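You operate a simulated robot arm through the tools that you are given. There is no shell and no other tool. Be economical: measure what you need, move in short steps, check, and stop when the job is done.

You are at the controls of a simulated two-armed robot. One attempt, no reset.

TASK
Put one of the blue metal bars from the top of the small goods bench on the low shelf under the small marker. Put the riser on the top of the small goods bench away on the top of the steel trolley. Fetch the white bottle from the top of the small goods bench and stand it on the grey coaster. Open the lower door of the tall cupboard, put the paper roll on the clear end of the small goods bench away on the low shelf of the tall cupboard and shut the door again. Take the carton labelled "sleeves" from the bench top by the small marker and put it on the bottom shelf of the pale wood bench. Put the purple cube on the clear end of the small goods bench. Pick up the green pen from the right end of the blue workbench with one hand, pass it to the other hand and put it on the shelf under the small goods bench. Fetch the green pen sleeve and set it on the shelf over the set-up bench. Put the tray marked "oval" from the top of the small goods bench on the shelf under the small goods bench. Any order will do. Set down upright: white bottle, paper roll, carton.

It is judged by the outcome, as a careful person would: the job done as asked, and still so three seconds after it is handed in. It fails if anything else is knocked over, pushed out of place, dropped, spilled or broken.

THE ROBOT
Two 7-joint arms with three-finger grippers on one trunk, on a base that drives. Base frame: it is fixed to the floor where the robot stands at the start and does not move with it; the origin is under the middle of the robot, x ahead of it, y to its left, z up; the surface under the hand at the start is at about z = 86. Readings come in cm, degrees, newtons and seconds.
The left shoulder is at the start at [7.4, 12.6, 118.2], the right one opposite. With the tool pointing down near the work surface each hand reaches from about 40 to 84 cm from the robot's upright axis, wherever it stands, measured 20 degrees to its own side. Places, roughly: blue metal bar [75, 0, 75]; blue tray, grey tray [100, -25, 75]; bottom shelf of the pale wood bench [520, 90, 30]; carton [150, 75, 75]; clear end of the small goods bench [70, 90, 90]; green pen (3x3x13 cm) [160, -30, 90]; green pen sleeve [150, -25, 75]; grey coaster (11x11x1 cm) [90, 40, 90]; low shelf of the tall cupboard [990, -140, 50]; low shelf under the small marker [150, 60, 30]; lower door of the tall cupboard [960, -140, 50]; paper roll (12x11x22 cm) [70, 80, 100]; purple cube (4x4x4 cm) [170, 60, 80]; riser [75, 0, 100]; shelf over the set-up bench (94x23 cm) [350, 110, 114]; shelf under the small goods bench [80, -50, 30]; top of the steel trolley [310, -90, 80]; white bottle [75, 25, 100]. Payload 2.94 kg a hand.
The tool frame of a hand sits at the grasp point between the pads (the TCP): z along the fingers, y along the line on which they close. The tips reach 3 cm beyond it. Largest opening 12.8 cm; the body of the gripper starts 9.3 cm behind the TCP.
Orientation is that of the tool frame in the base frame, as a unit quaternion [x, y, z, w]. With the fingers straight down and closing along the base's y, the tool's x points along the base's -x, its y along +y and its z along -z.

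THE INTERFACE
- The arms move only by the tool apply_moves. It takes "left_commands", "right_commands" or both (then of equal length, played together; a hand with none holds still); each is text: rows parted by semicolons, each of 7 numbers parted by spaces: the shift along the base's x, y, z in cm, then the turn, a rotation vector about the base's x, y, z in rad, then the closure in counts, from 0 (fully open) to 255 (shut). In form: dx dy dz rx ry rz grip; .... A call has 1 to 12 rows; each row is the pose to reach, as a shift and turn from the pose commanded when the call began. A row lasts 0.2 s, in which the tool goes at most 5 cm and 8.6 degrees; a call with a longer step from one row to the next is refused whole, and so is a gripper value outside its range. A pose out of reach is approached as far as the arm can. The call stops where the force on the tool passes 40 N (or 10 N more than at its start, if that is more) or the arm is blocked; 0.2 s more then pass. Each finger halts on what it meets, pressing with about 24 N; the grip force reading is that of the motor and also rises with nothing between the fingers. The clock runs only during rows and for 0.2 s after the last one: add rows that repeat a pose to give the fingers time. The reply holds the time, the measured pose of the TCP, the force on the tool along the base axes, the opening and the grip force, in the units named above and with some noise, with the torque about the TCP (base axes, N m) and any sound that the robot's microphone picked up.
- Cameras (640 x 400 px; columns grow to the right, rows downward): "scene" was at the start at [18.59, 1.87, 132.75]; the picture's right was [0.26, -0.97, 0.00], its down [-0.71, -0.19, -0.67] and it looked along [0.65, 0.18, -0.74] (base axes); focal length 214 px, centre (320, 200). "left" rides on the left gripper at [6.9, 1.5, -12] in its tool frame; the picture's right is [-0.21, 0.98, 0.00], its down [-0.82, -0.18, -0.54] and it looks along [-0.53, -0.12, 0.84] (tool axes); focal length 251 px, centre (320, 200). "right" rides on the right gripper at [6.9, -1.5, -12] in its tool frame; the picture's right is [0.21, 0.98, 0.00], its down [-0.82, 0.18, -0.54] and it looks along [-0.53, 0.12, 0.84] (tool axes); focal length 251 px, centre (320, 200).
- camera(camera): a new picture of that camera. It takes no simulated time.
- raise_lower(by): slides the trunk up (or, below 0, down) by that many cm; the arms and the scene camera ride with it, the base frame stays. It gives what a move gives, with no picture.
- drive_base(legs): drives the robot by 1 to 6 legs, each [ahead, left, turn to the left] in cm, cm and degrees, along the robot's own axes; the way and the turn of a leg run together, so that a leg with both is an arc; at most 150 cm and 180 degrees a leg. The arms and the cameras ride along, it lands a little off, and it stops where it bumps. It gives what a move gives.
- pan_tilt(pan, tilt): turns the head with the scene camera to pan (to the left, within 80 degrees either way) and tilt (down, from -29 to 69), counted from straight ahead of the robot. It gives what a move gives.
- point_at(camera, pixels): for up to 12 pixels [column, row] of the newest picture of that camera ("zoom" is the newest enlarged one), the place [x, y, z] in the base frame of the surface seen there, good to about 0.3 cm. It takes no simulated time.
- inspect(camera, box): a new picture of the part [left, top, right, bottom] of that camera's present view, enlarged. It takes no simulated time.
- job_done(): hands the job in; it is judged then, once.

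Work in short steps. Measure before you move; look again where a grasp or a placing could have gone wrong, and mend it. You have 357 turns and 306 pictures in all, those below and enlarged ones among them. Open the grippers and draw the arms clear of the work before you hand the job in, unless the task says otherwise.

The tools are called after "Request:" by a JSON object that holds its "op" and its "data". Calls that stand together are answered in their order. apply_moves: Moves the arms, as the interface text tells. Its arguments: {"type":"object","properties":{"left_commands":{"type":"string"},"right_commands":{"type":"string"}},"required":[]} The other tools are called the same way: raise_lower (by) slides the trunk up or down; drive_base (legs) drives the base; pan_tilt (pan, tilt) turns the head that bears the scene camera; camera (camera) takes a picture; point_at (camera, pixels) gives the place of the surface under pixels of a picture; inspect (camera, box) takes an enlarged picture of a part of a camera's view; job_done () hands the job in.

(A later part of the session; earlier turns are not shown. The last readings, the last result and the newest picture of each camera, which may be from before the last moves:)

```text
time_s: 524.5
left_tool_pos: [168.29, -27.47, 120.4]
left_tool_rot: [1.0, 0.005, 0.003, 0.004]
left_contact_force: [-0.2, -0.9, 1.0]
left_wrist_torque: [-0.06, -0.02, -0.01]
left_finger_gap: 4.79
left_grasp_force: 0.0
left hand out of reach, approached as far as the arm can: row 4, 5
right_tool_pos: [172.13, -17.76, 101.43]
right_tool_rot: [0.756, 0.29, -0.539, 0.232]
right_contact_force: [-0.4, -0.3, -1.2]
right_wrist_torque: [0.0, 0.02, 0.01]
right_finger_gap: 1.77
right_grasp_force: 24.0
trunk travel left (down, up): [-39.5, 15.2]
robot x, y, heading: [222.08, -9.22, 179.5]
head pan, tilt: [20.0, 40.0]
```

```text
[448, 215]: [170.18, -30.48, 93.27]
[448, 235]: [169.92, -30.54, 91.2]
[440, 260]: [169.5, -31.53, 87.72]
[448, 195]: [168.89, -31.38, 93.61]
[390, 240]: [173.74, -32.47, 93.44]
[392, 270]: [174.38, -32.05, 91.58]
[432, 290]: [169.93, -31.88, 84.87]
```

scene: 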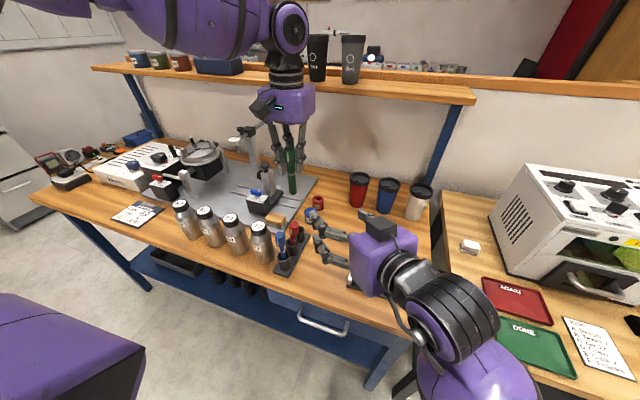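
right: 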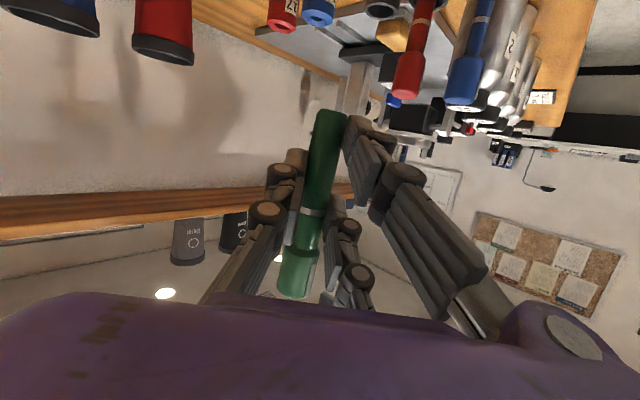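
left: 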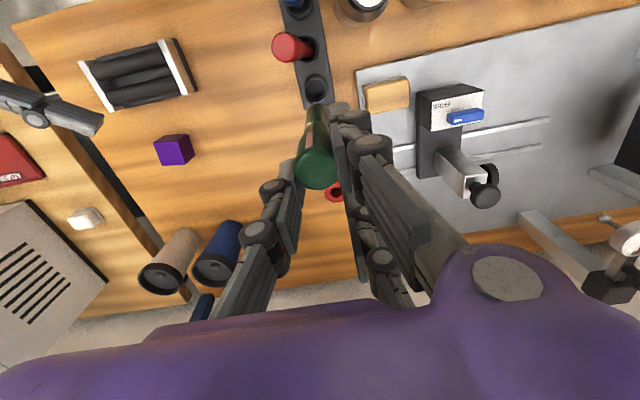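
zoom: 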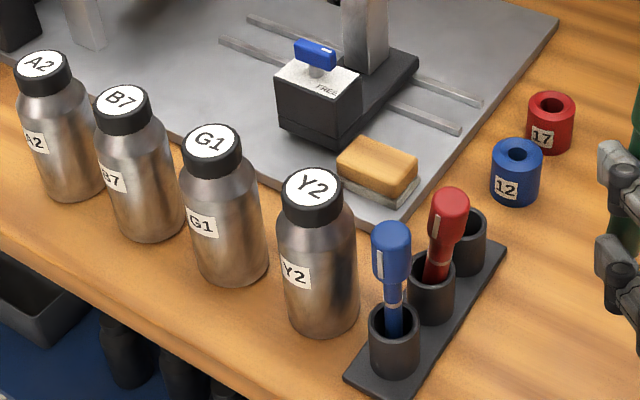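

The red pen's cap leans ~2 cm to +y; I'll nudge it upright. First retreat the right hand with the green pen.

Request:
{"op": "apply_moves", "data": {"right_commands": "2 3 0.5 0 0 0 255; 4 6.5 1 0 0 0 255; 6 10 1.5 0 0 0 255; 8 13.5 2 0 0 0 255; 9 17 3 0 0 0 255; 10 20.5 4 0 0 0 255; 10 20.5 4 0 0 0 255"}}

Request:
{"op": "apply_moves", "data": {"left_commands": "-2.8 0 -4 0 0 0 255; -2.8 0 -8 0 0 0 255; -2.8 0 -12 0 0 0 255; -2.8 0 -16 0 0 0 255; -2.8 0 -20 0 0 0 255; -2.8 0 -24 0 0 0 255; -2.8 0 -26.3 0 0 0 255; -2.8 0 -26.3 0 0 0 255"}}

Request:
{"op": "inspect", "data": {"camera": "scene", "box": [240, 150, 360, 290]}}

```text
time_s: 526.1
left_tool_pos: [168.44, -27.83, 120.49]
left_tool_rot: [1.0, 0.005, 0.002, 0.004]
left_contact_force: [0.2, -0.8, 0.2]
left_wrist_torque: [0.09, 0.01, 0.0]
left_finger_gap: 4.76
left_grasp_force: 0.0
right_tool_pos: [174.8, 7.28, 104.62]
right_tool_rot: [0.753, 0.292, -0.542, 0.233]
right_contact_force: [3.3, 1.0, -8.7]
right_wrist_torque: [-0.55, 0.6, -0.13]
right_finger_gap: 1.77
right_grasp_force: 23.8
right hand out of reach, approached as far as the arm can: row 1, 2, 3, 4, 5, 6, 7
trunk travel left (down, up): [-39.5, 15.2]
robot x, y, heading: [221.84, -9.18, 179.3]
head pan, tilt: [20.0, 40.0]
```

```text
time_s: 527.9
left_tool_pos: [165.46, -27.5, 93.93]
left_tool_rot: [1.0, 0.006, 0.003, 0.003]
left_contact_force: [0.7, 0.6, 0.4]
left_wrist_torque: [-0.01, 0.0, 0.02]
left_finger_gap: 0.0
left_grasp_force: 2.7
right_tool_pos: [174.81, 7.66, 104.31]
right_tool_rot: [0.756, 0.291, -0.539, 0.233]
right_contact_force: [0.5, 0.9, -1.3]
right_wrist_torque: [0.0, 0.01, -0.02]
right_finger_gap: 1.78
right_grasp_force: 23.6
trunk travel left (down, up): [-39.5, 15.2]
robot x, y, heading: [221.98, -9.25, 179.8]
head pan, tilt: [20.0, 40.0]
```

```text
2.86 times, centred on (300, 220) of scene
```

zoom: 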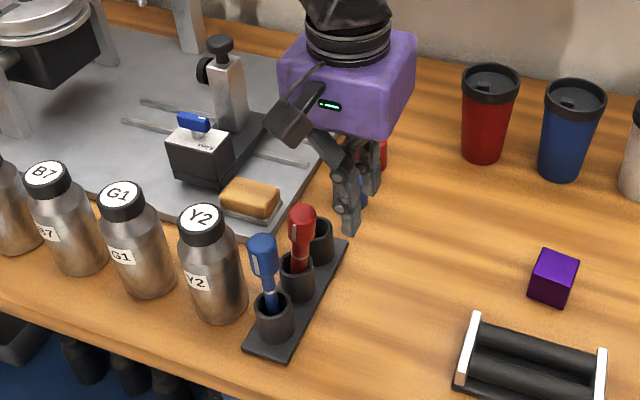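

Nudge −y by 2.6 cm.

Request:
{"op": "apply_moves", "data": {"left_commands": "0 -0.7 0 0 0 0 255; 0 -1.4 0 0 0 0 255; 0 -2 0 0 0 0 255; 0 -2.6 0 0 0 0 255; 0 -2.6 0 0 0 0 255"}}

Request:
{"op": "inspect", "data": {"camera": "scene", "box": [240, 180, 340, 290]}}

Request:
{"op": "point_at", "data": {"camera": "zoom", "pixels": [[195, 150], [195, 175], [90, 240], [200, 130]]}}

```text
time_s: 529.1
left_tool_pos: [165.58, -30.29, 94.08]
left_tool_rot: [1.0, 0.005, 0.003, 0.004]
left_contact_force: [-0.1, 0.5, -1.3]
left_wrist_torque: [0.01, 0.0, -0.01]
left_finger_gap: 0.0
left_grasp_force: 2.7
right_tool_pos: [174.83, 7.68, 104.21]
right_tool_rot: [0.756, 0.29, -0.539, 0.232]
right_contact_force: [-1.4, 0.0, 0.3]
right_wrist_torque: [-0.03, -0.02, -0.04]
right_finger_gap: 1.8
right_grasp_force: 23.9
trunk travel left (down, up): [-39.5, 15.2]
robot x, y, heading: [221.47, -8.62, 179.6]
head pan, tilt: [20.0, 40.0]
```

```text
3.64 times, centred on (290, 235) of scene
```

zoom: 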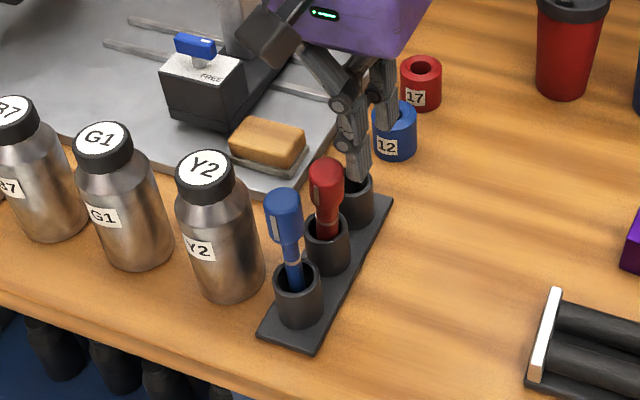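

```text
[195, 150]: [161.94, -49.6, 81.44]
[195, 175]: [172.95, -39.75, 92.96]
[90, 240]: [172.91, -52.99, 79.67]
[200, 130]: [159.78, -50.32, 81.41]
```

Good enough—nearly upright. Lift the left hand and retract, then slide right to pick up the cube with the left hand.

Request:
{"op": "apply_moves", "data": {"left_commands": "0 0 4 0 0 0 255; 0 0 8.5 0 0 0 255; 0 0 13 0 0 0 255; 3 0 16 0 0 0 147; 7 -1 17 0 0 0 147; 11 -2 17 0 0 0 147; 11 -2 17 0 0 0 147"}}

Request:
{"op": "drive_base", "data": {"legs": [[0, -25, 0]]}}

Request:
{"op": "camera", "data": {"camera": "left"}}

```text
time_s: 530.7
left_tool_pos: [176.53, -32.02, 111.02]
left_tool_rot: [1.0, 0.005, 0.004, 0.005]
left_contact_force: [-0.5, 0.3, 0.2]
left_wrist_torque: [-0.03, -0.02, -0.01]
left_finger_gap: 5.41
left_grasp_force: 0.1
right_tool_pos: [174.75, 7.8, 104.25]
right_tool_rot: [0.757, 0.29, -0.538, 0.232]
right_contact_force: [-0.4, -0.3, -0.1]
right_wrist_torque: [0.01, -0.04, 0.0]
right_finger_gap: 1.79
right_grasp_force: 23.7
trunk travel left (down, up): [-39.5, 15.2]
robot x, y, heading: [221.74, -9.12, 179.6]
head pan, tilt: [20.0, 40.0]
```

```text
time_s: 533.5
left_tool_pos: [176.88, -7.17, 111.07]
left_tool_rot: [1.0, 0.005, 0.004, 0.004]
left_contact_force: [0.3, -0.3, -0.5]
left_wrist_torque: [0.02, -0.02, -0.01]
left_finger_gap: 5.45
left_grasp_force: 0.0
right_tool_pos: [174.89, 32.35, 104.18]
right_tool_rot: [0.755, 0.292, -0.539, 0.233]
right_contact_force: [0.1, -0.2, -1.5]
right_wrist_torque: [0.01, 0.02, -0.01]
right_finger_gap: 1.81
right_grasp_force: 24.2
trunk travel left (down, up): [-39.5, 15.2]
robot x, y, heading: [222.38, 15.69, 179.8]
head pan, tilt: [20.0, 40.0]
```

```text
109 pictures are left
```

left: 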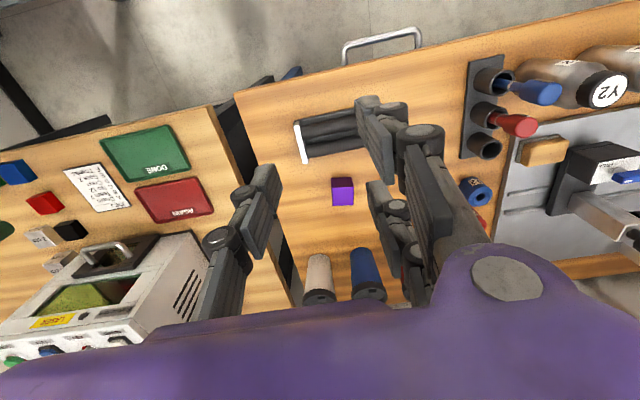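

Move over the cube at [159.2,−8.1], lower to z≈95.

Request:
{"op": "apply_moves", "data": {"left_commands": "-4 -0.2 -2 0 0 0 147; -8 -0.4 -4 0 0 0 147; -12 -0.6 -6 0 0 0 147; -15.5 -0.8 -9 0 0 0 147; -17.7 -0.9 -12.5 0 0 0 147; -17.7 -0.9 -16 0 0 0 147; -17.7 -0.9 -16 0 0 0 147"}}

Request:
{"op": "camera", "data": {"camera": "left"}}

```text
time_s: 535.1
left_tool_pos: [159.18, -8.19, 95.32]
left_tool_rot: [1.0, 0.006, 0.003, 0.004]
left_contact_force: [-0.8, -0.3, -0.1]
left_wrist_torque: [-0.02, 0.02, -0.01]
left_finger_gap: 5.43
left_grasp_force: 0.0
right_tool_pos: [175.06, 32.46, 104.14]
right_tool_rot: [0.756, 0.292, -0.538, 0.233]
right_contact_force: [0.5, -0.4, 0.1]
right_wrist_torque: [0.01, -0.03, -0.01]
right_finger_gap: 1.78
right_grasp_force: 24.2
trunk travel left (down, up): [-39.5, 15.2]
robot x, y, heading: [222.05, 15.74, 179.8]
head pan, tilt: [20.0, 40.0]
```

```text
108 pictures are left
```

left: 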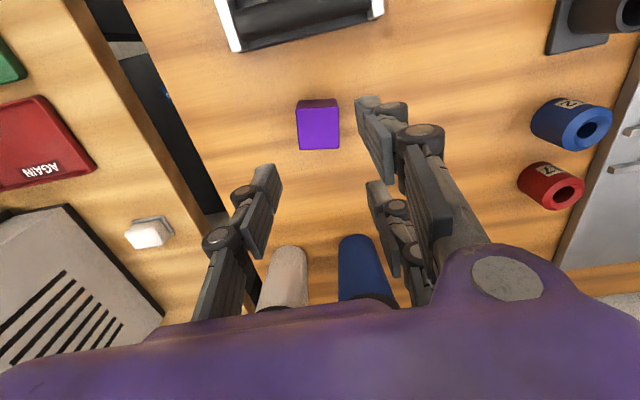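

Aligned. Descend, close, lift.

Request:
{"op": "apply_moves", "data": {"left_commands": "0 0 -4 0 0 0 147; 0 0 -8 0 0 0 147; 0 0 -11 0 0 0 147; 0 0 -12 0 0 0 147; 0 0 -12 0 0 0 255; 0 0 -12 0 0 0 255; 0 0 -12 0 0 0 255; 0 0 -12 0 0 0 255"}}

Request:
{"op": "apply_moves", "data": {"left_commands": "0 0 2 0 0 0 255; 0 0 6 0 0 0 255; 0 0 10 0 0 0 255; 1 0 14.5 0 0 0 255; 4 0 18 0 0 0 255; 8 0 20 0 0 0 255; 12 0 23 0 0 0 255; 16 0 25 0 0 0 255; 16 0 25 0 0 0 255"}}

Request:
{"op": "camera", "data": {"camera": "left"}}

```text
time_s: 536.9
left_tool_pos: [161.26, -9.48, 84.15]
left_tool_rot: [1.0, 0.005, 0.003, 0.004]
left_contact_force: [1.2, -3.4, 4.2]
left_wrist_torque: [-0.28, 0.0, 0.07]
left_finger_gap: 5.74
left_grasp_force: 23.5
left hand out of reach, approached as far as the arm can: row 2, 3, 4, 5, 6, 7, 8
right_tool_pos: [174.82, 32.44, 104.18]
right_tool_rot: [0.755, 0.291, -0.539, 0.233]
right_contact_force: [0.5, 0.1, -1.2]
right_wrist_torque: [0.03, 0.02, 0.02]
right_finger_gap: 1.79
right_grasp_force: 23.7
trunk travel left (down, up): [-39.5, 15.2]
robot x, y, heading: [221.98, 15.66, 179.6]
head pan, tilt: [20.0, 40.0]
```

```text
time_s: 538.9
left_tool_pos: [177.27, -9.67, 108.83]
left_tool_rot: [1.0, 0.005, 0.004, 0.004]
left_contact_force: [-0.6, 1.3, -1.9]
left_wrist_torque: [0.0, -0.03, 0.03]
left_finger_gap: 5.78
left_grasp_force: 24.1
right_tool_pos: [174.85, 32.31, 104.17]
right_tool_rot: [0.756, 0.291, -0.538, 0.232]
right_contact_force: [0.5, 0.0, -1.2]
right_wrist_torque: [0.02, -0.02, 0.03]
right_finger_gap: 1.8
right_grasp_force: 23.9
trunk travel left (down, up): [-39.5, 15.2]
robot x, y, heading: [221.65, 15.87, 180.0]
head pan, tilt: [20.0, 40.0]
```

```text
107 pictures are left
```

left: 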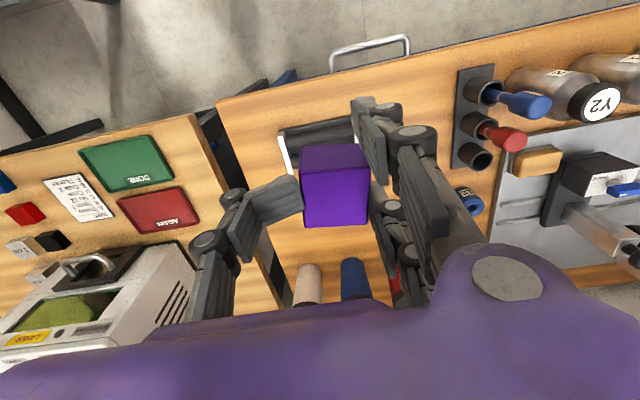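

Cube is held (somewhat off-centre but firm). Drive back: retreat, sidestep down the aisle, then along to the start area.

Request:
{"op": "drive_base", "data": {"legs": [[-14, 0, 0], [0, 120, 0], [0, 110, 0], [135, 0, 0], [128, 0, 0]]}}

Request:
{"op": "camera", "data": {"camera": "left"}}

Request:
{"op": "camera", "data": {"camera": "right"}}

```text
time_s: 572.5
left_tool_pos: [-76.18, -234.16, 109.05]
left_tool_rot: [1.0, -0.006, 0.003, 0.004]
left_contact_force: [-0.4, 0.3, -1.5]
left_wrist_torque: [0.05, -0.04, 0.0]
left_finger_gap: 5.72
left_grasp_force: 23.9
right_tool_pos: [-77.53, -192.03, 104.25]
right_tool_rot: [0.759, 0.284, -0.54, 0.228]
right_contact_force: [-0.4, -0.1, 0.1]
right_wrist_torque: [0.03, -0.02, 0.04]
right_finger_gap: 1.76
right_grasp_force: 23.4
trunk travel left (down, up): [-39.5, 15.2]
robot x, y, heading: [-31.11, -209.69, 178.5]
head pan, tilt: [20.0, 40.0]
```

```text
106 pictures are left
```

left: 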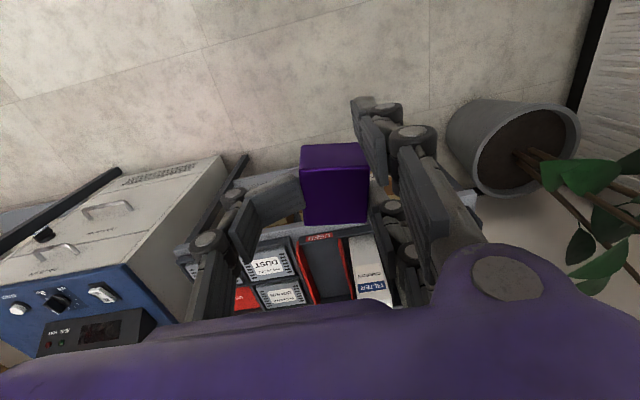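

```text
105 pictures are left
```

right: 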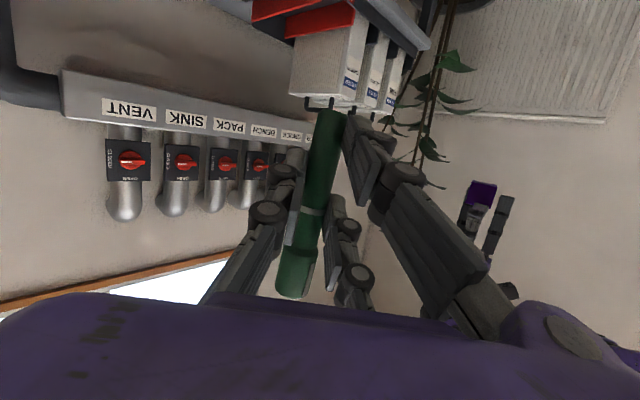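

Items held. Turn to face +y and drive along the bench front.

Request:
{"op": "drive_base", "data": {"legs": [[0, 0, -88.5], [130, 0, 0], [110, 0, 0]]}}

Request:
{"op": "pan_tilt", "data": {"pan": -40, "tilt": 40}}

Request:
{"op": "camera", "data": {"camera": "scene"}}

```text
time_s: 588.0
left_tool_pos: [-61.86, 72.21, 109.06]
left_tool_rot: [0.72, -0.694, -0.001, 0.006]
left_contact_force: [0.4, 0.2, -1.4]
left_wrist_torque: [-0.03, -0.03, 0.0]
left_finger_gap: 5.69
left_grasp_force: 24.4
right_tool_pos: [-19.63, 75.6, 104.27]
right_tool_rot: [0.744, -0.319, -0.548, -0.21]
right_contact_force: [0.1, 0.2, 0.0]
right_wrist_torque: [-0.01, -0.01, 0.03]
right_finger_gap: 1.77
right_grasp_force: 24.2
trunk travel left (down, up): [-39.5, 15.2]
robot x, y, heading: [-35.09, 28.66, 91.5]
head pan, tilt: [20.0, 40.0]
```

```text
time_s: 589.3
left_tool_pos: [-61.88, 72.13, 108.92]
left_tool_rot: [0.72, -0.694, -0.001, 0.006]
left_contact_force: [-0.9, 0.4, -1.4]
left_wrist_torque: [-0.03, -0.03, 0.01]
left_finger_gap: 5.69
left_grasp_force: 24.2
right_tool_pos: [-19.86, 75.69, 104.2]
right_tool_rot: [0.744, -0.319, -0.548, -0.209]
right_contact_force: [0.0, -0.2, -0.4]
right_wrist_torque: [0.02, 0.0, 0.0]
right_finger_gap: 1.76
right_grasp_force: 24.6
trunk travel left (down, up): [-39.5, 15.2]
robot x, y, heading: [-35.14, 28.41, 91.3]
head pan, tilt: [-40.0, 40.0]
```

```text
104 pictures are left
```

scene: 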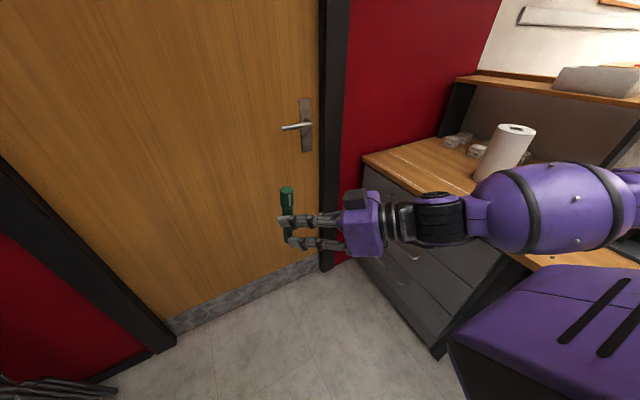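

Turn to face the bench and look at its clear (left) end.

Request:
{"op": "drive_base", "data": {"legs": [[0, 0, -91.3]]}}

Request:
{"op": "pan_tilt", "data": {"pan": 25, "tilt": 35}}

Request:
{"op": "camera", "data": {"camera": "scene"}}

```text
time_s: 593.6
left_tool_pos: [9.9, 52.83, 108.96]
left_tool_rot: [0.004, 1.0, 0.005, -0.004]
left_contact_force: [0.1, -0.3, -1.9]
left_wrist_torque: [0.0, 0.02, -0.03]
left_finger_gap: 5.72
left_grasp_force: 23.6
right_tool_pos: [11.38, 10.75, 104.23]
right_tool_rot: [-0.283, 0.758, 0.227, 0.541]
right_contact_force: [-0.8, 0.1, -1.4]
right_wrist_torque: [-0.04, -0.02, 0.0]
right_finger_gap: 1.77
right_grasp_force: 23.5
trunk travel left (down, up): [-39.5, 15.2]
robot x, y, heading: [-35.37, 28.12, -1.5]
head pan, tilt: [-40.0, 40.0]
```

```text
time_s: 595.0
left_tool_pos: [9.96, 53.0, 109.01]
left_tool_rot: [0.005, 1.0, 0.005, -0.003]
left_contact_force: [0.5, 0.1, -2.3]
left_wrist_torque: [0.0, 0.04, -0.01]
left_finger_gap: 5.69
left_grasp_force: 23.3
right_tool_pos: [11.32, 10.69, 104.24]
right_tool_rot: [-0.283, 0.759, 0.227, 0.541]
right_contact_force: [-0.2, 0.6, 0.1]
right_wrist_torque: [-0.01, 0.03, -0.01]
right_finger_gap: 1.78
right_grasp_force: 24.1
trunk travel left (down, up): [-39.5, 15.2]
robot x, y, heading: [-35.52, 28.27, -1.5]
head pan, tilt: [25.0, 35.0]
```

```text
103 pictures are left
```

scene: 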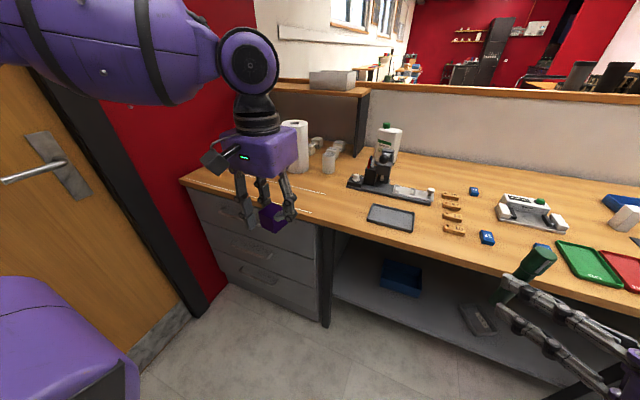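

Measure the free surface at the clear end.

Request:
{"op": "point_at", "data": {"camera": "scene", "pixels": [[205, 175], [325, 195], [310, 212], [190, 188], [330, 168], [300, 172], [320, 215], [340, 190], [330, 180]]}}

```text
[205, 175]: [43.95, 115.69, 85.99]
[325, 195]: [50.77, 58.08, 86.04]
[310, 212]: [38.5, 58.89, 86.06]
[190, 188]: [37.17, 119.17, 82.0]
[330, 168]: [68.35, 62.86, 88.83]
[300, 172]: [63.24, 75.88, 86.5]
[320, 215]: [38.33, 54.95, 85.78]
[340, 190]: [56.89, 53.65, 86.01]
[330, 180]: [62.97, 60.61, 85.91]
```

Check the wall/door clearance on the left.

Request:
{"op": "point_at", "data": {"camera": "scene", "pixels": [[60, 130], [20, 175], [150, 200], [220, 110], [110, 230]]}}

```text
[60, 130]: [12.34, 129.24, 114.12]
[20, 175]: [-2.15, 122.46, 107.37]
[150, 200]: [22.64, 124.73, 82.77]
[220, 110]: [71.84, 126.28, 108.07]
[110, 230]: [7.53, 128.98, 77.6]
```

Clear. Drive to ≈[0,62] and place the cube at ≈[58,84].

Request:
{"op": "drive_base", "data": {"legs": [[0, 34, 1.5], [35, 0, 0]]}}

Request:
{"op": "camera", "data": {"camera": "scene"}}

```text
time_s: 600.4
left_tool_pos: [43.94, 89.25, 108.82]
left_tool_rot: [-0.012, 1.0, 0.005, -0.004]
left_contact_force: [-0.6, -0.4, -1.1]
left_wrist_torque: [0.02, 0.04, -0.01]
left_finger_gap: 5.67
left_grasp_force: 23.2
right_tool_pos: [46.87, 47.03, 104.21]
right_tool_rot: [-0.295, 0.754, 0.236, 0.537]
right_contact_force: [-0.2, -0.2, -1.0]
right_wrist_torque: [-0.01, 0.01, 0.0]
right_finger_gap: 1.76
right_grasp_force: 24.2
trunk travel left (down, up): [-39.5, 15.2]
robot x, y, heading: [-0.05, 63.33, 0.5]
head pan, tilt: [25.0, 35.0]
```

```text
102 pictures are left
```

scene: 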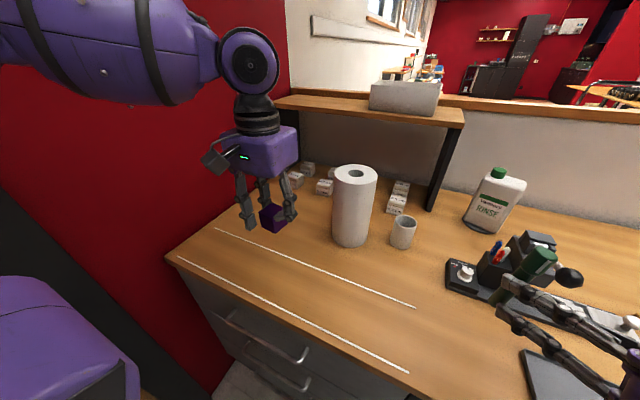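

Lower the cube at about [56, 89] in controlled steps.

Request:
{"op": "apply_moves", "data": {"left_commands": "4 0 -1 0 0 0 255; 8 0 -3 0 0 0 255; 11 0 -6 0 0 0 255; 12 0 -10 0 0 0 255; 12 0 -14 0 0 0 255; 12 0 -17 0 0 0 255; 12 0 -18 0 0 0 255; 12 0 -18 0 0 0 255"}}

Request:
{"op": "camera", "data": {"camera": "left"}}

```text
time_s: 602.2
left_tool_pos: [56.08, 89.38, 90.82]
left_tool_rot: [-0.011, 1.0, 0.004, -0.003]
left_contact_force: [-0.6, 0.3, -1.2]
left_wrist_torque: [0.01, 0.01, 0.01]
left_finger_gap: 5.69
left_grasp_force: 23.3
right_tool_pos: [46.83, 47.05, 104.39]
right_tool_rot: [-0.295, 0.755, 0.235, 0.536]
right_contact_force: [0.1, -0.8, -1.0]
right_wrist_torque: [0.01, 0.01, 0.02]
right_finger_gap: 1.78
right_grasp_force: 23.8
trunk travel left (down, up): [-39.5, 15.2]
robot x, y, heading: [-0.5, 63.03, 0.5]
head pan, tilt: [25.0, 35.0]
```

```text
101 pictures are left
```

left: 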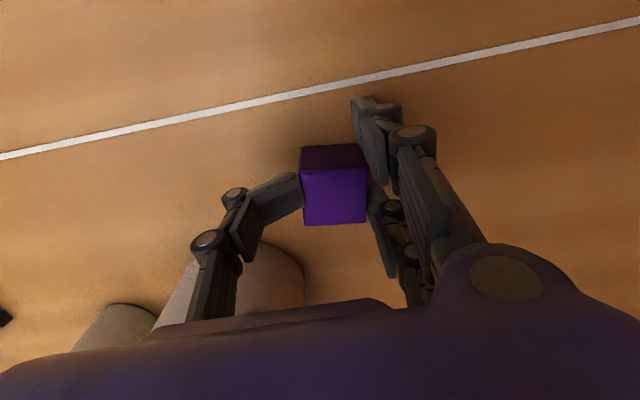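

Lower the last bit to contact.

Request:
{"op": "apply_moves", "data": {"left_commands": "0 0 -0.4 0 0 0 255; 0 0 -0.8 0 0 0 255; 0 0 -1.2 0 0 0 255; 0 0 -1.2 0 0 0 255"}}

```text
time_s: 603.2
left_tool_pos: [55.9, 89.21, 89.7]
left_tool_rot: [-0.011, 1.0, 0.004, -0.003]
left_contact_force: [2.1, 5.2, 12.4]
left_wrist_torque: [0.54, -0.29, 0.08]
left_finger_gap: 5.86
left_grasp_force: 24.1
right_tool_pos: [46.83, 47.19, 104.25]
right_tool_rot: [-0.296, 0.754, 0.236, 0.537]
right_contact_force: [-0.3, 0.0, -1.1]
right_wrist_torque: [-0.03, 0.0, -0.01]
right_finger_gap: 1.76
right_grasp_force: 23.8
trunk travel left (down, up): [-39.5, 15.2]
robot x, y, heading: [0.09, 63.1, 0.3]
head pan, tilt: [25.0, 35.0]
```

Contact. Open and rise.

Request:
{"op": "apply_moves", "data": {"left_commands": "0 0 0.2 0 0 0 100; 0 0 0.2 0 0 0 80; 0 0 0.2 0 0 0 80; 0 0 3 0 0 0 80; 0 0 7.5 0 0 0 80; 0 0 12 0 0 0 80; -3 0 16 0 0 0 80; -7 0 18 0 0 0 80; -7 0 18 0 0 0 80"}}

Request:
{"op": "camera", "data": {"camera": "left"}}

```text
time_s: 605.2
left_tool_pos: [48.91, 89.23, 107.82]
left_tool_rot: [-0.012, 1.0, 0.005, -0.004]
left_contact_force: [0.3, -0.5, -0.8]
left_wrist_torque: [-0.02, 0.01, 0.0]
left_finger_gap: 8.75
left_grasp_force: 0.1
right_tool_pos: [46.94, 47.14, 104.16]
right_tool_rot: [-0.295, 0.755, 0.236, 0.537]
right_contact_force: [0.4, -0.1, -0.9]
right_wrist_torque: [0.0, 0.0, 0.01]
right_finger_gap: 1.77
right_grasp_force: 24.1
trunk travel left (down, up): [-39.5, 15.2]
robot x, y, heading: [-0.43, 63.09, 0.6]
head pan, tilt: [25.0, 35.0]
```

```text
100 pictures are left
```

left: 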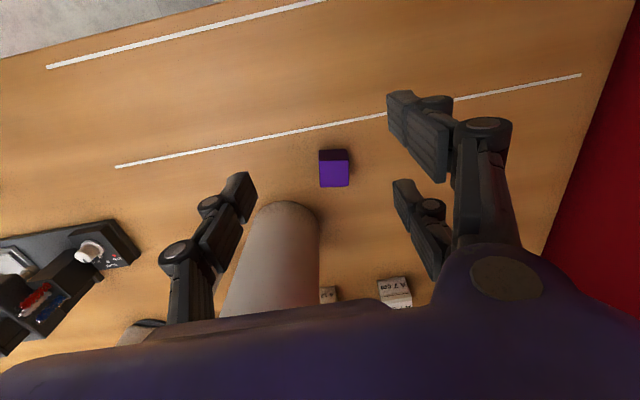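

Cube is placed on the clear end. Back away with the pen and move to the shelf position; then reorient the right hand (yaw −45°, reduce tilt).

Request:
{"op": "drive_base", "data": {"legs": [[-56, 0, 0], [0, -37, 0]]}}

Request:
{"op": "apply_moves", "data": {"right_commands": "1.5 -1 0 0 0 -0.14 255; 3 -2 0 0 0 -0.28 255; 4.5 -3.5 0 0 0 -0.42 255; 6 -5 0 0 0 -0.56 255; 8 -7 0 0 0 -0.7 255; 9 -9 0 0 0 -0.785 255; 9 -9 0 0 0 -0.785 255"}}

Request:
{"op": "camera", "data": {"camera": "right"}}

```text
time_s: 611.9
left_tool_pos: [-7.36, 52.61, 108.02]
left_tool_rot: [-0.021, 1.0, 0.004, -0.004]
left_contact_force: [0.7, 0.5, -0.6]
left_wrist_torque: [0.0, -0.01, 0.0]
left_finger_gap: 8.76
left_grasp_force: 0.1
right_tool_pos: [-8.6, 10.4, 104.29]
right_tool_rot: [-0.303, 0.751, 0.242, 0.535]
right_contact_force: [0.6, 0.1, -0.4]
right_wrist_torque: [-0.02, -0.01, 0.01]
right_finger_gap: 1.74
right_grasp_force: 23.9
trunk travel left (down, up): [-39.5, 15.2]
robot x, y, heading: [-56.03, 25.47, 1.6]
head pan, tilt: [25.0, 35.0]
```

```text
time_s: 613.5
left_tool_pos: [-7.26, 52.59, 107.88]
left_tool_rot: [-0.021, 1.0, 0.004, -0.003]
left_contact_force: [-0.2, 0.5, -0.3]
left_wrist_torque: [0.04, 0.01, -0.01]
left_finger_gap: 8.79
left_grasp_force: 0.0
right_tool_pos: [1.92, 0.91, 103.03]
right_tool_rot: [-0.002, 0.813, 0.027, 0.582]
right_contact_force: [0.1, -0.2, 0.2]
right_wrist_torque: [-0.02, -0.02, -0.02]
right_finger_gap: 1.76
right_grasp_force: 24.1
right hand out of reach, approached as far as the arm can: row 1, 2, 3, 4, 5, 6, 7
trunk travel left (down, up): [-39.5, 15.2]
robot x, y, heading: [-56.09, 25.74, 1.5]
head pan, tilt: [25.0, 35.0]
```

```text
99 pictures are left
```

right: 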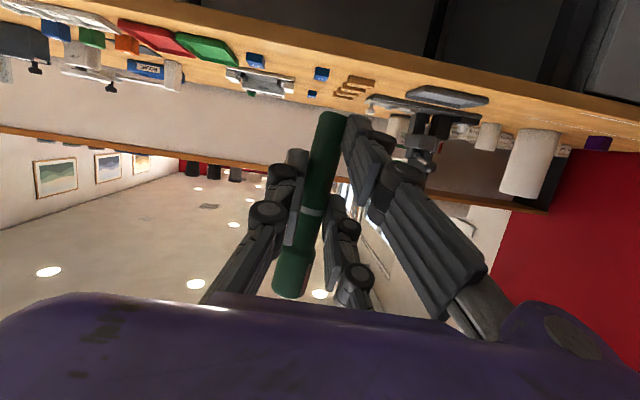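

Yaw is zero, tilt 71°. Untilt to ~25°.

Request:
{"op": "apply_moves", "data": {"right_commands": "0 -0.5 0 0 0.135 0 255; 0 -1 0 0 0.27 0 255; 0 -1.5 0 0 0.405 0 255; 0 -2 0 0 0.54 0 255; 0 -2 0 0 0.675 0 255; 0 -2 0 0 0.8 0 255; 0 -2 0 0 0.8 0 255"}}

Request:
{"op": "raise_lower", "data": {"by": -39}}

Request:
{"op": "camera", "data": {"camera": "right"}}

```text
time_s: 615.0
left_tool_pos: [-7.42, 52.61, 107.9]
left_tool_rot: [-0.021, 1.0, 0.004, -0.005]
left_contact_force: [-0.4, -0.4, 0.2]
left_wrist_torque: [0.02, -0.03, -0.03]
left_finger_gap: 8.78
left_grasp_force: 0.0
right_tool_pos: [1.91, -0.94, 102.84]
right_tool_rot: [0.015, 0.975, 0.013, 0.223]
right_contact_force: [-1.0, -0.9, -0.2]
right_wrist_torque: [0.0, 0.0, 0.03]
right_finger_gap: 1.73
right_grasp_force: 23.9
trunk travel left (down, up): [-39.5, 15.2]
robot x, y, heading: [-55.92, 25.32, 1.4]
head pan, tilt: [25.0, 35.0]
```

```text
time_s: 618.8
left_tool_pos: [-7.23, 52.57, 69.0]
left_tool_rot: [-0.02, 1.0, 0.004, -0.003]
left_contact_force: [0.2, 0.1, 0.7]
left_wrist_torque: [0.01, -0.02, -0.02]
left_finger_gap: 8.79
left_grasp_force: 0.0
right_tool_pos: [1.94, -1.05, 63.98]
right_tool_rot: [0.013, 0.974, 0.014, 0.225]
right_contact_force: [-0.2, -0.4, -0.9]
right_wrist_torque: [0.0, 0.03, -0.03]
right_finger_gap: 1.76
right_grasp_force: 23.9
trunk travel left (down, up): [-0.5, 54.2]
robot x, y, heading: [-55.81, 25.72, 1.5]
head pan, tilt: [25.0, 35.0]
```

```text
98 pictures are left
```

right: 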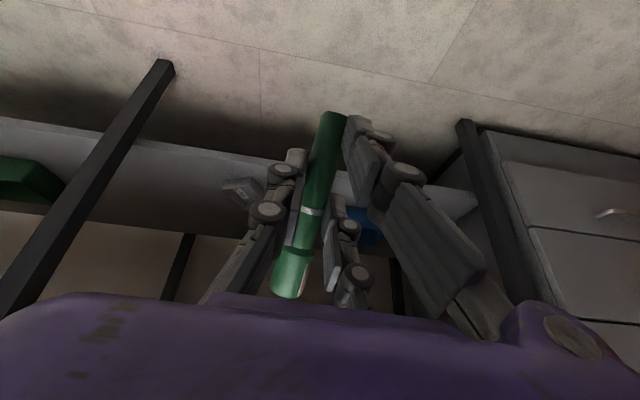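

Lower the right hand to z≈39, +9 forward; tuck the left hand back.

Request:
{"op": "apply_moves", "data": {"right_commands": "0 0 -4 0 0 0 255; 0 0 -8 0 0 0 255; 1 0 -12 0 0 0 255; 3 0 -15.5 0 0 0 255; 5 0 -19 0 0 0 255; 7 0 -22 0 0 0 255; 9 0 -25 0 0 0 255; 9 0 -25 0 0 0 255", "left_commands": "-2 1.5 0 0 0 0 80; -4 3 0 0 0 0 80; -6 4.5 0 0 0 0 80; -8 6 0 0 0 0 80; -10 7 0 0 0 0 80; -10 7 0 0 0 0 80; -10 7 0 0 0 0 80; -10 7 0 0 0 0 80"}}

Request:
{"op": "pan_tilt", "data": {"pan": -25, "tilt": 30}}

Request:
{"op": "camera", "data": {"camera": "scene"}}

```text
time_s: 620.6
left_tool_pos: [-17.06, 59.72, 68.89]
left_tool_rot: [-0.021, 1.0, 0.004, -0.005]
left_contact_force: [-1.5, 0.2, -0.3]
left_wrist_torque: [-0.01, -0.02, -0.01]
left_finger_gap: 8.78
left_grasp_force: 0.1
right_tool_pos: [11.15, -0.9, 38.57]
right_tool_rot: [0.014, 0.974, 0.013, 0.225]
right_contact_force: [0.3, 0.2, -0.8]
right_wrist_torque: [-0.03, 0.01, 0.03]
right_finger_gap: 1.76
right_grasp_force: 24.2
trunk travel left (down, up): [-0.5, 54.2]
robot x, y, heading: [-55.66, 25.68, 1.1]
head pan, tilt: [25.0, 35.0]
```

```text
time_s: 621.8
left_tool_pos: [-17.25, 59.78, 68.84]
left_tool_rot: [-0.021, 1.0, 0.005, -0.003]
left_contact_force: [0.6, 0.1, 0.2]
left_wrist_torque: [-0.01, 0.02, 0.03]
left_finger_gap: 8.81
left_grasp_force: 0.1
right_tool_pos: [11.03, -0.81, 38.58]
right_tool_rot: [0.014, 0.974, 0.014, 0.224]
right_contact_force: [0.0, 0.7, -1.7]
right_wrist_torque: [0.01, -0.02, 0.02]
right_finger_gap: 1.75
right_grasp_force: 24.1
trunk travel left (down, up): [-0.5, 54.2]
robot x, y, heading: [-55.52, 25.97, 1.5]
head pan, tilt: [-25.0, 30.0]
```

```text
97 pictures are left
```

scene: 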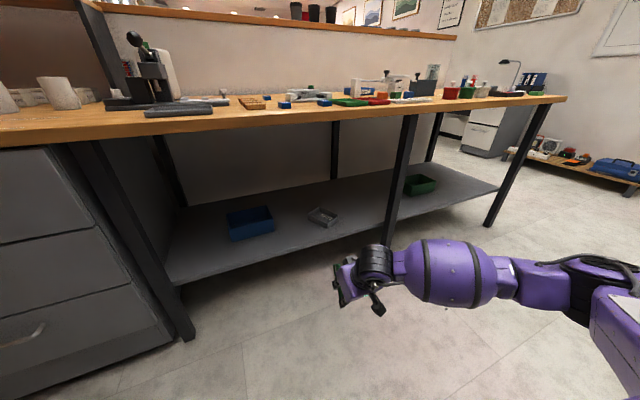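

Measure bin and tray extents to find the pen spot.

Request:
{"op": "point_at", "data": {"camera": "scene", "pixels": [[276, 232], [232, 240], [308, 220], [325, 228], [340, 215], [290, 235], [300, 240], [460, 240], [420, 245], [385, 250], [540, 270]]}}

```text
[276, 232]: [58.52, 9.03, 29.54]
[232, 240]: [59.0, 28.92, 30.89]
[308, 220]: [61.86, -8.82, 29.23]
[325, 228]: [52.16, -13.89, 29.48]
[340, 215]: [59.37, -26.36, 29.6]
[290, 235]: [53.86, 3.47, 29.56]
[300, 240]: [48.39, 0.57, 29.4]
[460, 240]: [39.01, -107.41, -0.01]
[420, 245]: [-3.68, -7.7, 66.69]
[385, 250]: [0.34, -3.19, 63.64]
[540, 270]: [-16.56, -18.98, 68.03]
```

Spot y≈0 between bin (y≥9) and tray (y≤−8) is free. Drive in.

Request:
{"op": "drive_base", "data": {"legs": [[28, -0.7, -1.5]]}}

Request:
{"op": "drive_base", "data": {"legs": [[13.5, 0, 0]]}}

Request:
{"op": "camera", "data": {"camera": "right"}}

Request:
{"op": "camera", "data": {"camera": "scene"}}

```text
time_s: 623.7
left_tool_pos: [10.25, 58.55, 68.85]
left_tool_rot: [-0.008, 1.0, 0.004, -0.003]
left_contact_force: [0.6, -0.6, -0.9]
left_wrist_torque: [-0.01, -0.02, -0.02]
left_finger_gap: 8.78
left_grasp_force: 0.1
right_tool_pos: [37.12, -2.77, 38.62]
right_tool_rot: [0.026, 0.974, 0.011, 0.225]
right_contact_force: [-0.1, 0.7, -0.8]
right_wrist_torque: [0.01, 0.01, 0.01]
right_finger_gap: 1.8
right_grasp_force: 24.4
trunk travel left (down, up): [-0.5, 54.2]
robot x, y, heading: [-29.54, 24.8, 0.2]
head pan, tilt: [-25.0, 30.0]
```

```text
time_s: 625.0
left_tool_pos: [23.72, 58.75, 68.84]
left_tool_rot: [-0.01, 1.0, 0.005, -0.003]
left_contact_force: [-0.4, 0.1, -0.6]
left_wrist_torque: [-0.01, 0.0, 0.01]
left_finger_gap: 8.78
left_grasp_force: 0.0
right_tool_pos: [50.59, -2.58, 38.69]
right_tool_rot: [0.023, 0.974, 0.011, 0.224]
right_contact_force: [0.2, -0.3, -0.9]
right_wrist_torque: [-0.01, 0.04, -0.05]
right_finger_gap: 1.76
right_grasp_force: 23.7
trunk travel left (down, up): [-0.5, 54.2]
robot x, y, heading: [-15.52, 25.34, 0.1]
head pan, tilt: [-25.0, 30.0]
```

```text
96 pictures are left
```

right: 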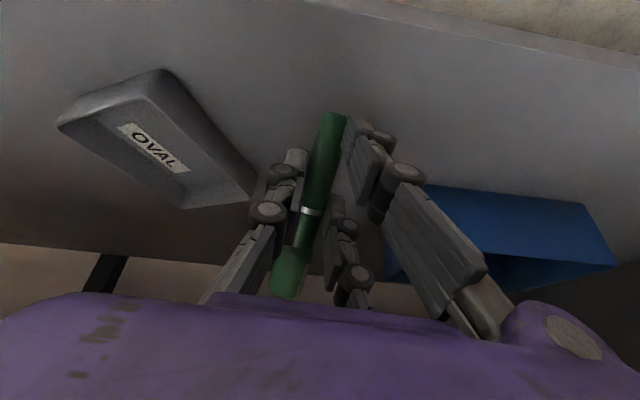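

```text
95 pictures are left
```

scene: 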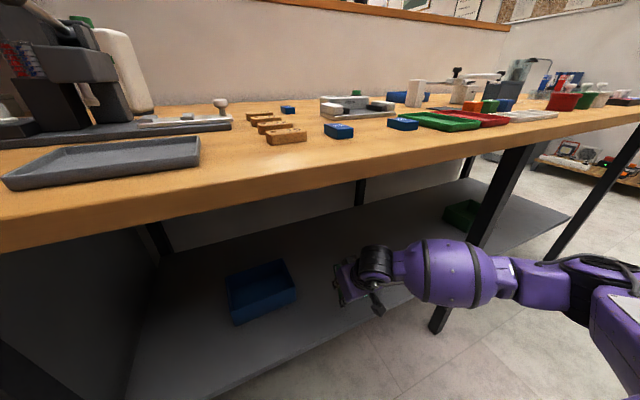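

Shift (+2.4,+2), lower and untilt so the pen lies level on the shelf.

Request:
{"op": "apply_moves", "data": {"right_commands": "1.2 1 -0.8 0 0 0 255; 2.4 2 -1.8 0 0.08 0 255; 2.4 2 -2.6 0 0.2 0 255; 2.4 2 -3.3 0 0.32 0 255; 2.4 2 -3.9 0 0.44 0 255; 2.4 2 -4.5 0 0.455 0 255; 2.4 2 -5 0 0.455 0 255; 2.4 2 -5.4 0 0.455 0 255; 2.4 2 -5.4 0 0.455 0 255"}}

Request:
{"op": "camera", "data": {"camera": "right"}}

```text
time_s: 626.6
left_tool_pos: [23.55, 58.74, 68.91]
left_tool_rot: [-0.011, 1.0, 0.005, -0.003]
left_contact_force: [0.6, 1.0, -0.5]
left_wrist_torque: [-0.01, 0.03, 0.02]
left_finger_gap: 8.77
left_grasp_force: 0.0
right_tool_pos: [53.2, -0.43, 34.45]
right_tool_rot: [0.026, 1.0, 0.008, 0.002]
right_contact_force: [-7.0, -0.6, 18.8]
right_wrist_torque: [0.16, 0.91, 0.05]
right_finger_gap: 1.78
right_grasp_force: 23.7
trunk travel left (down, up): [-0.5, 54.2]
robot x, y, heading: [-16.12, 25.03, 0.2]
head pan, tilt: [-25.0, 30.0]
stopped in row 8 (right hand): the force on the tool passed its limit at 44 N (the readings are from after the stop); the commanded pose is now the measured one
```

```text
94 pictures are left
```

right: 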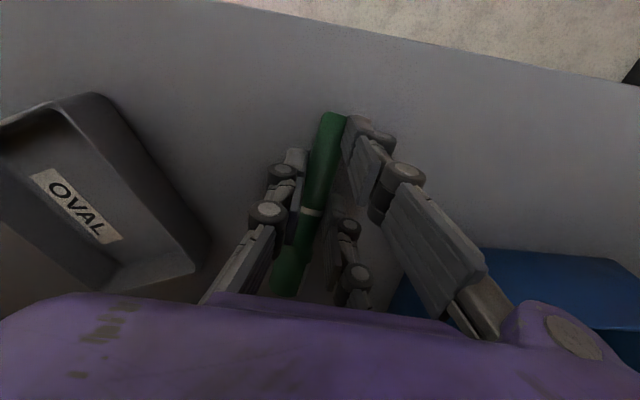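

In contact with the tool vertical. Release and lift.

Request:
{"op": "apply_moves", "data": {"right_commands": "0 0 -0.1 0 0 0 225; 0 0 -0.1 0 0 0 200; 0 0 0 0 0 0 170; 0 0 0 0 0 0 150; 0 0 1.5 0 0 0 150; 0 0 3.5 0 -0.12 0 150; 0 0 4.5 0 -0.24 0 150; -1 0 4.5 0 -0.36 0 150; -2 0 4.5 0 -0.45 0 150; -2 0 4.5 0 -0.45 0 150"}}

Request:
{"op": "camera", "data": {"camera": "right"}}

```text
time_s: 628.8
left_tool_pos: [23.63, 58.76, 68.82]
left_tool_rot: [-0.011, 1.0, 0.005, -0.004]
left_contact_force: [-0.2, -0.6, 0.7]
left_wrist_torque: [-0.02, -0.01, 0.0]
left_finger_gap: 8.76
left_grasp_force: 0.0
right_tool_pos: [51.22, -0.54, 38.61]
right_tool_rot: [0.023, 0.974, 0.014, 0.225]
right_contact_force: [0.2, 0.7, -0.3]
right_wrist_torque: [0.01, -0.02, 0.02]
right_finger_gap: 5.28
right_grasp_force: 0.0
trunk travel left (down, up): [-0.5, 54.2]
robot x, y, heading: [-15.68, 25.32, 0.3]
head pan, tilt: [-25.0, 30.0]
```

```text
93 pictures are left
```

right: 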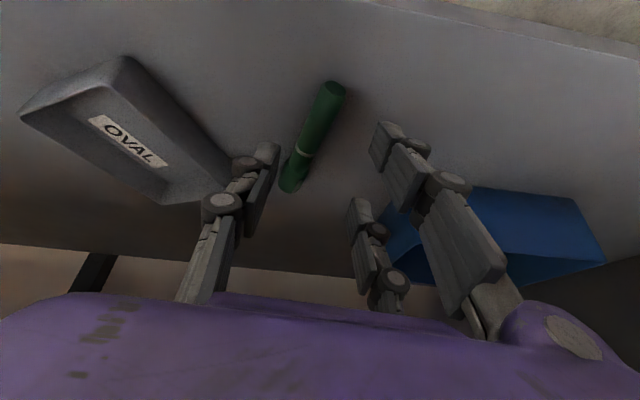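

The pen lies on the shelf. Back out and raise the trunk; next the paper roll.

Request:
{"op": "drive_base", "data": {"legs": [[-42, 0, 0]]}}

Request:
{"op": "raise_lower", "data": {"by": 39}}

Request:
{"op": "apply_moves", "data": {"right_commands": "-1 0 4 0 0 0 0; -2 0 8 0 0 0 0; -3 0 12 0 0 0 0; -4 0 16 0 0 0 0; -6 0 20 0 0 0 0; -8 -1 24 0 0 0 0; -10 -2 28 0 0 0 0; -12 -3 32 0 0 0 0; -12 -3 34 0 0 0 0; -12 -3 34 0 0 0 0", "left_commands": "2 0 0 0 0 0 0; 4 0 0 0 0 0 0; 6 0 0 0 0 0 0; 8 0 0 0 0 0 0; 10 -1 0 0 0 0 0; 10 -2 0 0 0 0 0; 10 -2 0 0 0 0 0; 10 -2 0 0 0 0 0; 10 -2 0 0 0 0 0; 10 -2 0 0 0 0 0"}}

```text
time_s: 631.4
left_tool_pos: [-17.61, 58.43, 68.82]
left_tool_rot: [-0.008, 1.0, 0.004, -0.003]
left_contact_force: [0.4, -0.4, 1.3]
left_wrist_torque: [0.01, -0.02, 0.0]
left_finger_gap: 8.79
left_grasp_force: 0.0
right_tool_pos: [9.74, -1.07, 38.48]
right_tool_rot: [0.026, 0.974, 0.012, 0.224]
right_contact_force: [0.0, -0.2, -1.1]
right_wrist_torque: [0.0, -0.01, 0.01]
right_finger_gap: 5.26
right_grasp_force: 0.1
trunk travel left (down, up): [-0.5, 54.2]
robot x, y, heading: [-57.04, 25.26, -0.2]
head pan, tilt: [-25.0, 30.0]
```

```text
time_s: 635.1
left_tool_pos: [-17.65, 58.44, 107.95]
left_tool_rot: [-0.007, 1.0, 0.004, -0.004]
left_contact_force: [0.2, 0.4, 0.0]
left_wrist_torque: [-0.01, -0.01, -0.02]
left_finger_gap: 8.78
left_grasp_force: 0.0
right_tool_pos: [9.7, -1.1, 77.57]
right_tool_rot: [0.026, 0.974, 0.012, 0.223]
right_contact_force: [-0.1, -0.5, 0.4]
right_wrist_torque: [0.0, -0.04, -0.01]
right_finger_gap: 5.3
right_grasp_force: 0.0
trunk travel left (down, up): [-39.5, 15.2]
robot x, y, heading: [-57.26, 25.04, 0.0]
head pan, tilt: [-25.0, 30.0]
```

```text
time_s: 637.4
left_tool_pos: [-7.55, 56.52, 107.92]
left_tool_rot: [-0.007, 1.0, 0.004, -0.004]
left_contact_force: [0.1, 0.8, 0.1]
left_wrist_torque: [0.0, 0.01, 0.03]
left_finger_gap: 12.82
left_grasp_force: 0.0
right_tool_pos: [-2.23, -3.98, 111.89]
right_tool_rot: [0.026, 0.974, 0.013, 0.224]
right_contact_force: [-0.9, 0.0, -0.3]
right_wrist_torque: [-0.05, -0.02, 0.02]
right_finger_gap: 12.78
right_grasp_force: 0.1
trunk travel left (down, up): [-39.5, 15.2]
robot x, y, heading: [-57.5, 25.09, -0.3]
head pan, tilt: [-25.0, 30.0]
```

Tilt the left hand forward to ~72° in free space.

Request:
{"op": "apply_moves", "data": {"left_commands": "1 0 0 0 -0.14 0 0; 2 0 0 0 -0.28 0 0; 3 0 -1 0 -0.42 0 0; 4 0 -2 0 -0.56 0 0; 5 0 -3 0 -0.7 0 0; 6 0 -4 0 -0.84 0 0; 7 0 -5 0 -0.98 0 0; 8 0 -6 0 -1.12 0 0; 9 0 -7 0 -1.26 0 0; 10 0 -8 0 -1.34 0 0; 10 0 -8 0 -1.34 0 0"}}

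Request:
{"op": "drive_base", "data": {"legs": [[0, 30, 0]]}}

Request:
{"op": "pan_tilt", "data": {"pan": 20, "tilt": 35}}

Request:
{"op": "camera", "data": {"camera": "scene"}}

```text
time_s: 639.8
left_tool_pos: [2.26, 56.36, 99.95]
left_tool_rot: [-0.009, 0.786, -0.001, 0.618]
left_contact_force: [0.7, -0.1, -0.4]
left_wrist_torque: [0.0, 0.0, 0.01]
left_finger_gap: 12.82
left_grasp_force: 0.0
right_tool_pos: [-2.23, -4.0, 111.79]
right_tool_rot: [0.026, 0.974, 0.012, 0.224]
right_contact_force: [-0.7, -0.2, -0.1]
right_wrist_torque: [-0.02, 0.02, 0.0]
right_finger_gap: 12.78
right_grasp_force: 0.1
trunk travel left (down, up): [-39.5, 15.2]
robot x, y, heading: [-57.25, 24.96, -0.2]
head pan, tilt: [-25.0, 30.0]
```

```text
time_s: 643.0
left_tool_pos: [2.36, 86.64, 100.0]
left_tool_rot: [-0.007, 0.786, -0.003, 0.618]
left_contact_force: [-0.6, 0.1, -0.1]
left_wrist_torque: [0.01, -0.01, -0.03]
left_finger_gap: 12.8
left_grasp_force: 0.1
right_tool_pos: [-2.29, 26.43, 111.82]
right_tool_rot: [0.028, 0.974, 0.012, 0.224]
right_contact_force: [-0.5, 0.2, -0.1]
right_wrist_torque: [0.0, 0.0, -0.02]
right_finger_gap: 12.82
right_grasp_force: 0.0
trunk travel left (down, up): [-39.5, 15.2]
robot x, y, heading: [-57.04, 55.69, -0.2]
head pan, tilt: [-25.0, 30.0]
```

```text
time_s: 644.1
left_tool_pos: [2.54, 86.7, 100.07]
left_tool_rot: [-0.007, 0.786, -0.003, 0.618]
left_contact_force: [0.3, -0.3, -0.7]
left_wrist_torque: [0.02, 0.02, 0.03]
left_finger_gap: 12.81
left_grasp_force: 0.1
right_tool_pos: [-2.23, 26.31, 111.77]
right_tool_rot: [0.028, 0.974, 0.012, 0.223]
right_contact_force: [0.3, -0.2, 0.2]
right_wrist_torque: [0.02, 0.02, 0.0]
right_finger_gap: 12.82
right_grasp_force: 0.1
trunk travel left (down, up): [-39.5, 15.2]
robot x, y, heading: [-57.38, 55.81, -0.1]
head pan, tilt: [20.0, 35.0]
```

```text
92 pictures are left
```

scene: 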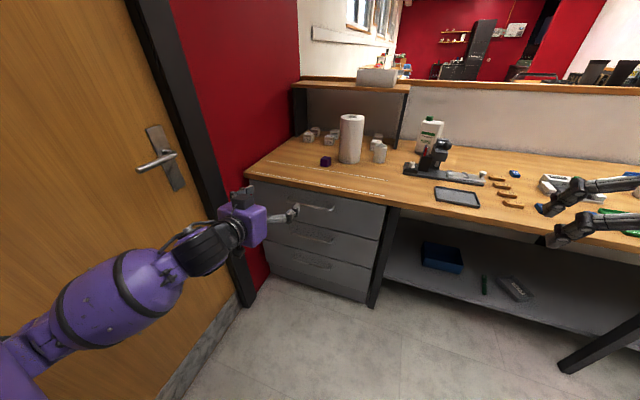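

Measure the roll from here.

Request:
{"op": "inspect", "data": {"camera": "scene", "box": [300, 100, 400, 175]}}

Request:
{"op": "point_at", "data": {"camera": "zoom", "pixels": [[265, 200], [320, 200], [375, 200], [250, 390], [325, 395], [395, 380], [335, 100], [340, 75], [262, 300], [320, 300], [388, 300], [165, 375]]}}

```text
5.33 times, centred on (350, 138) of scene
```

zoom: 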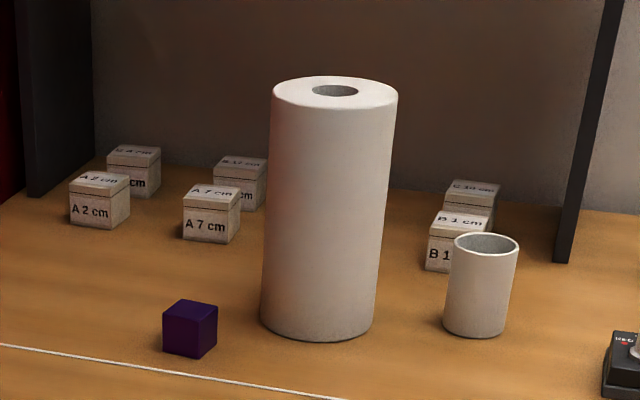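

```text
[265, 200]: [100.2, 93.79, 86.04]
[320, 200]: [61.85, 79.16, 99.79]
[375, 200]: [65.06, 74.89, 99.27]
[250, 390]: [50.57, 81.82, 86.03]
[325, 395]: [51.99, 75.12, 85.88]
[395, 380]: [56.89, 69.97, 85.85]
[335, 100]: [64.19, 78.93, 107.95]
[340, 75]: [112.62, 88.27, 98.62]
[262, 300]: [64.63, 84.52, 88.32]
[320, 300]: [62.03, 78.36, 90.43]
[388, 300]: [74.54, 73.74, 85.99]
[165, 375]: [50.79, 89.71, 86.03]
```

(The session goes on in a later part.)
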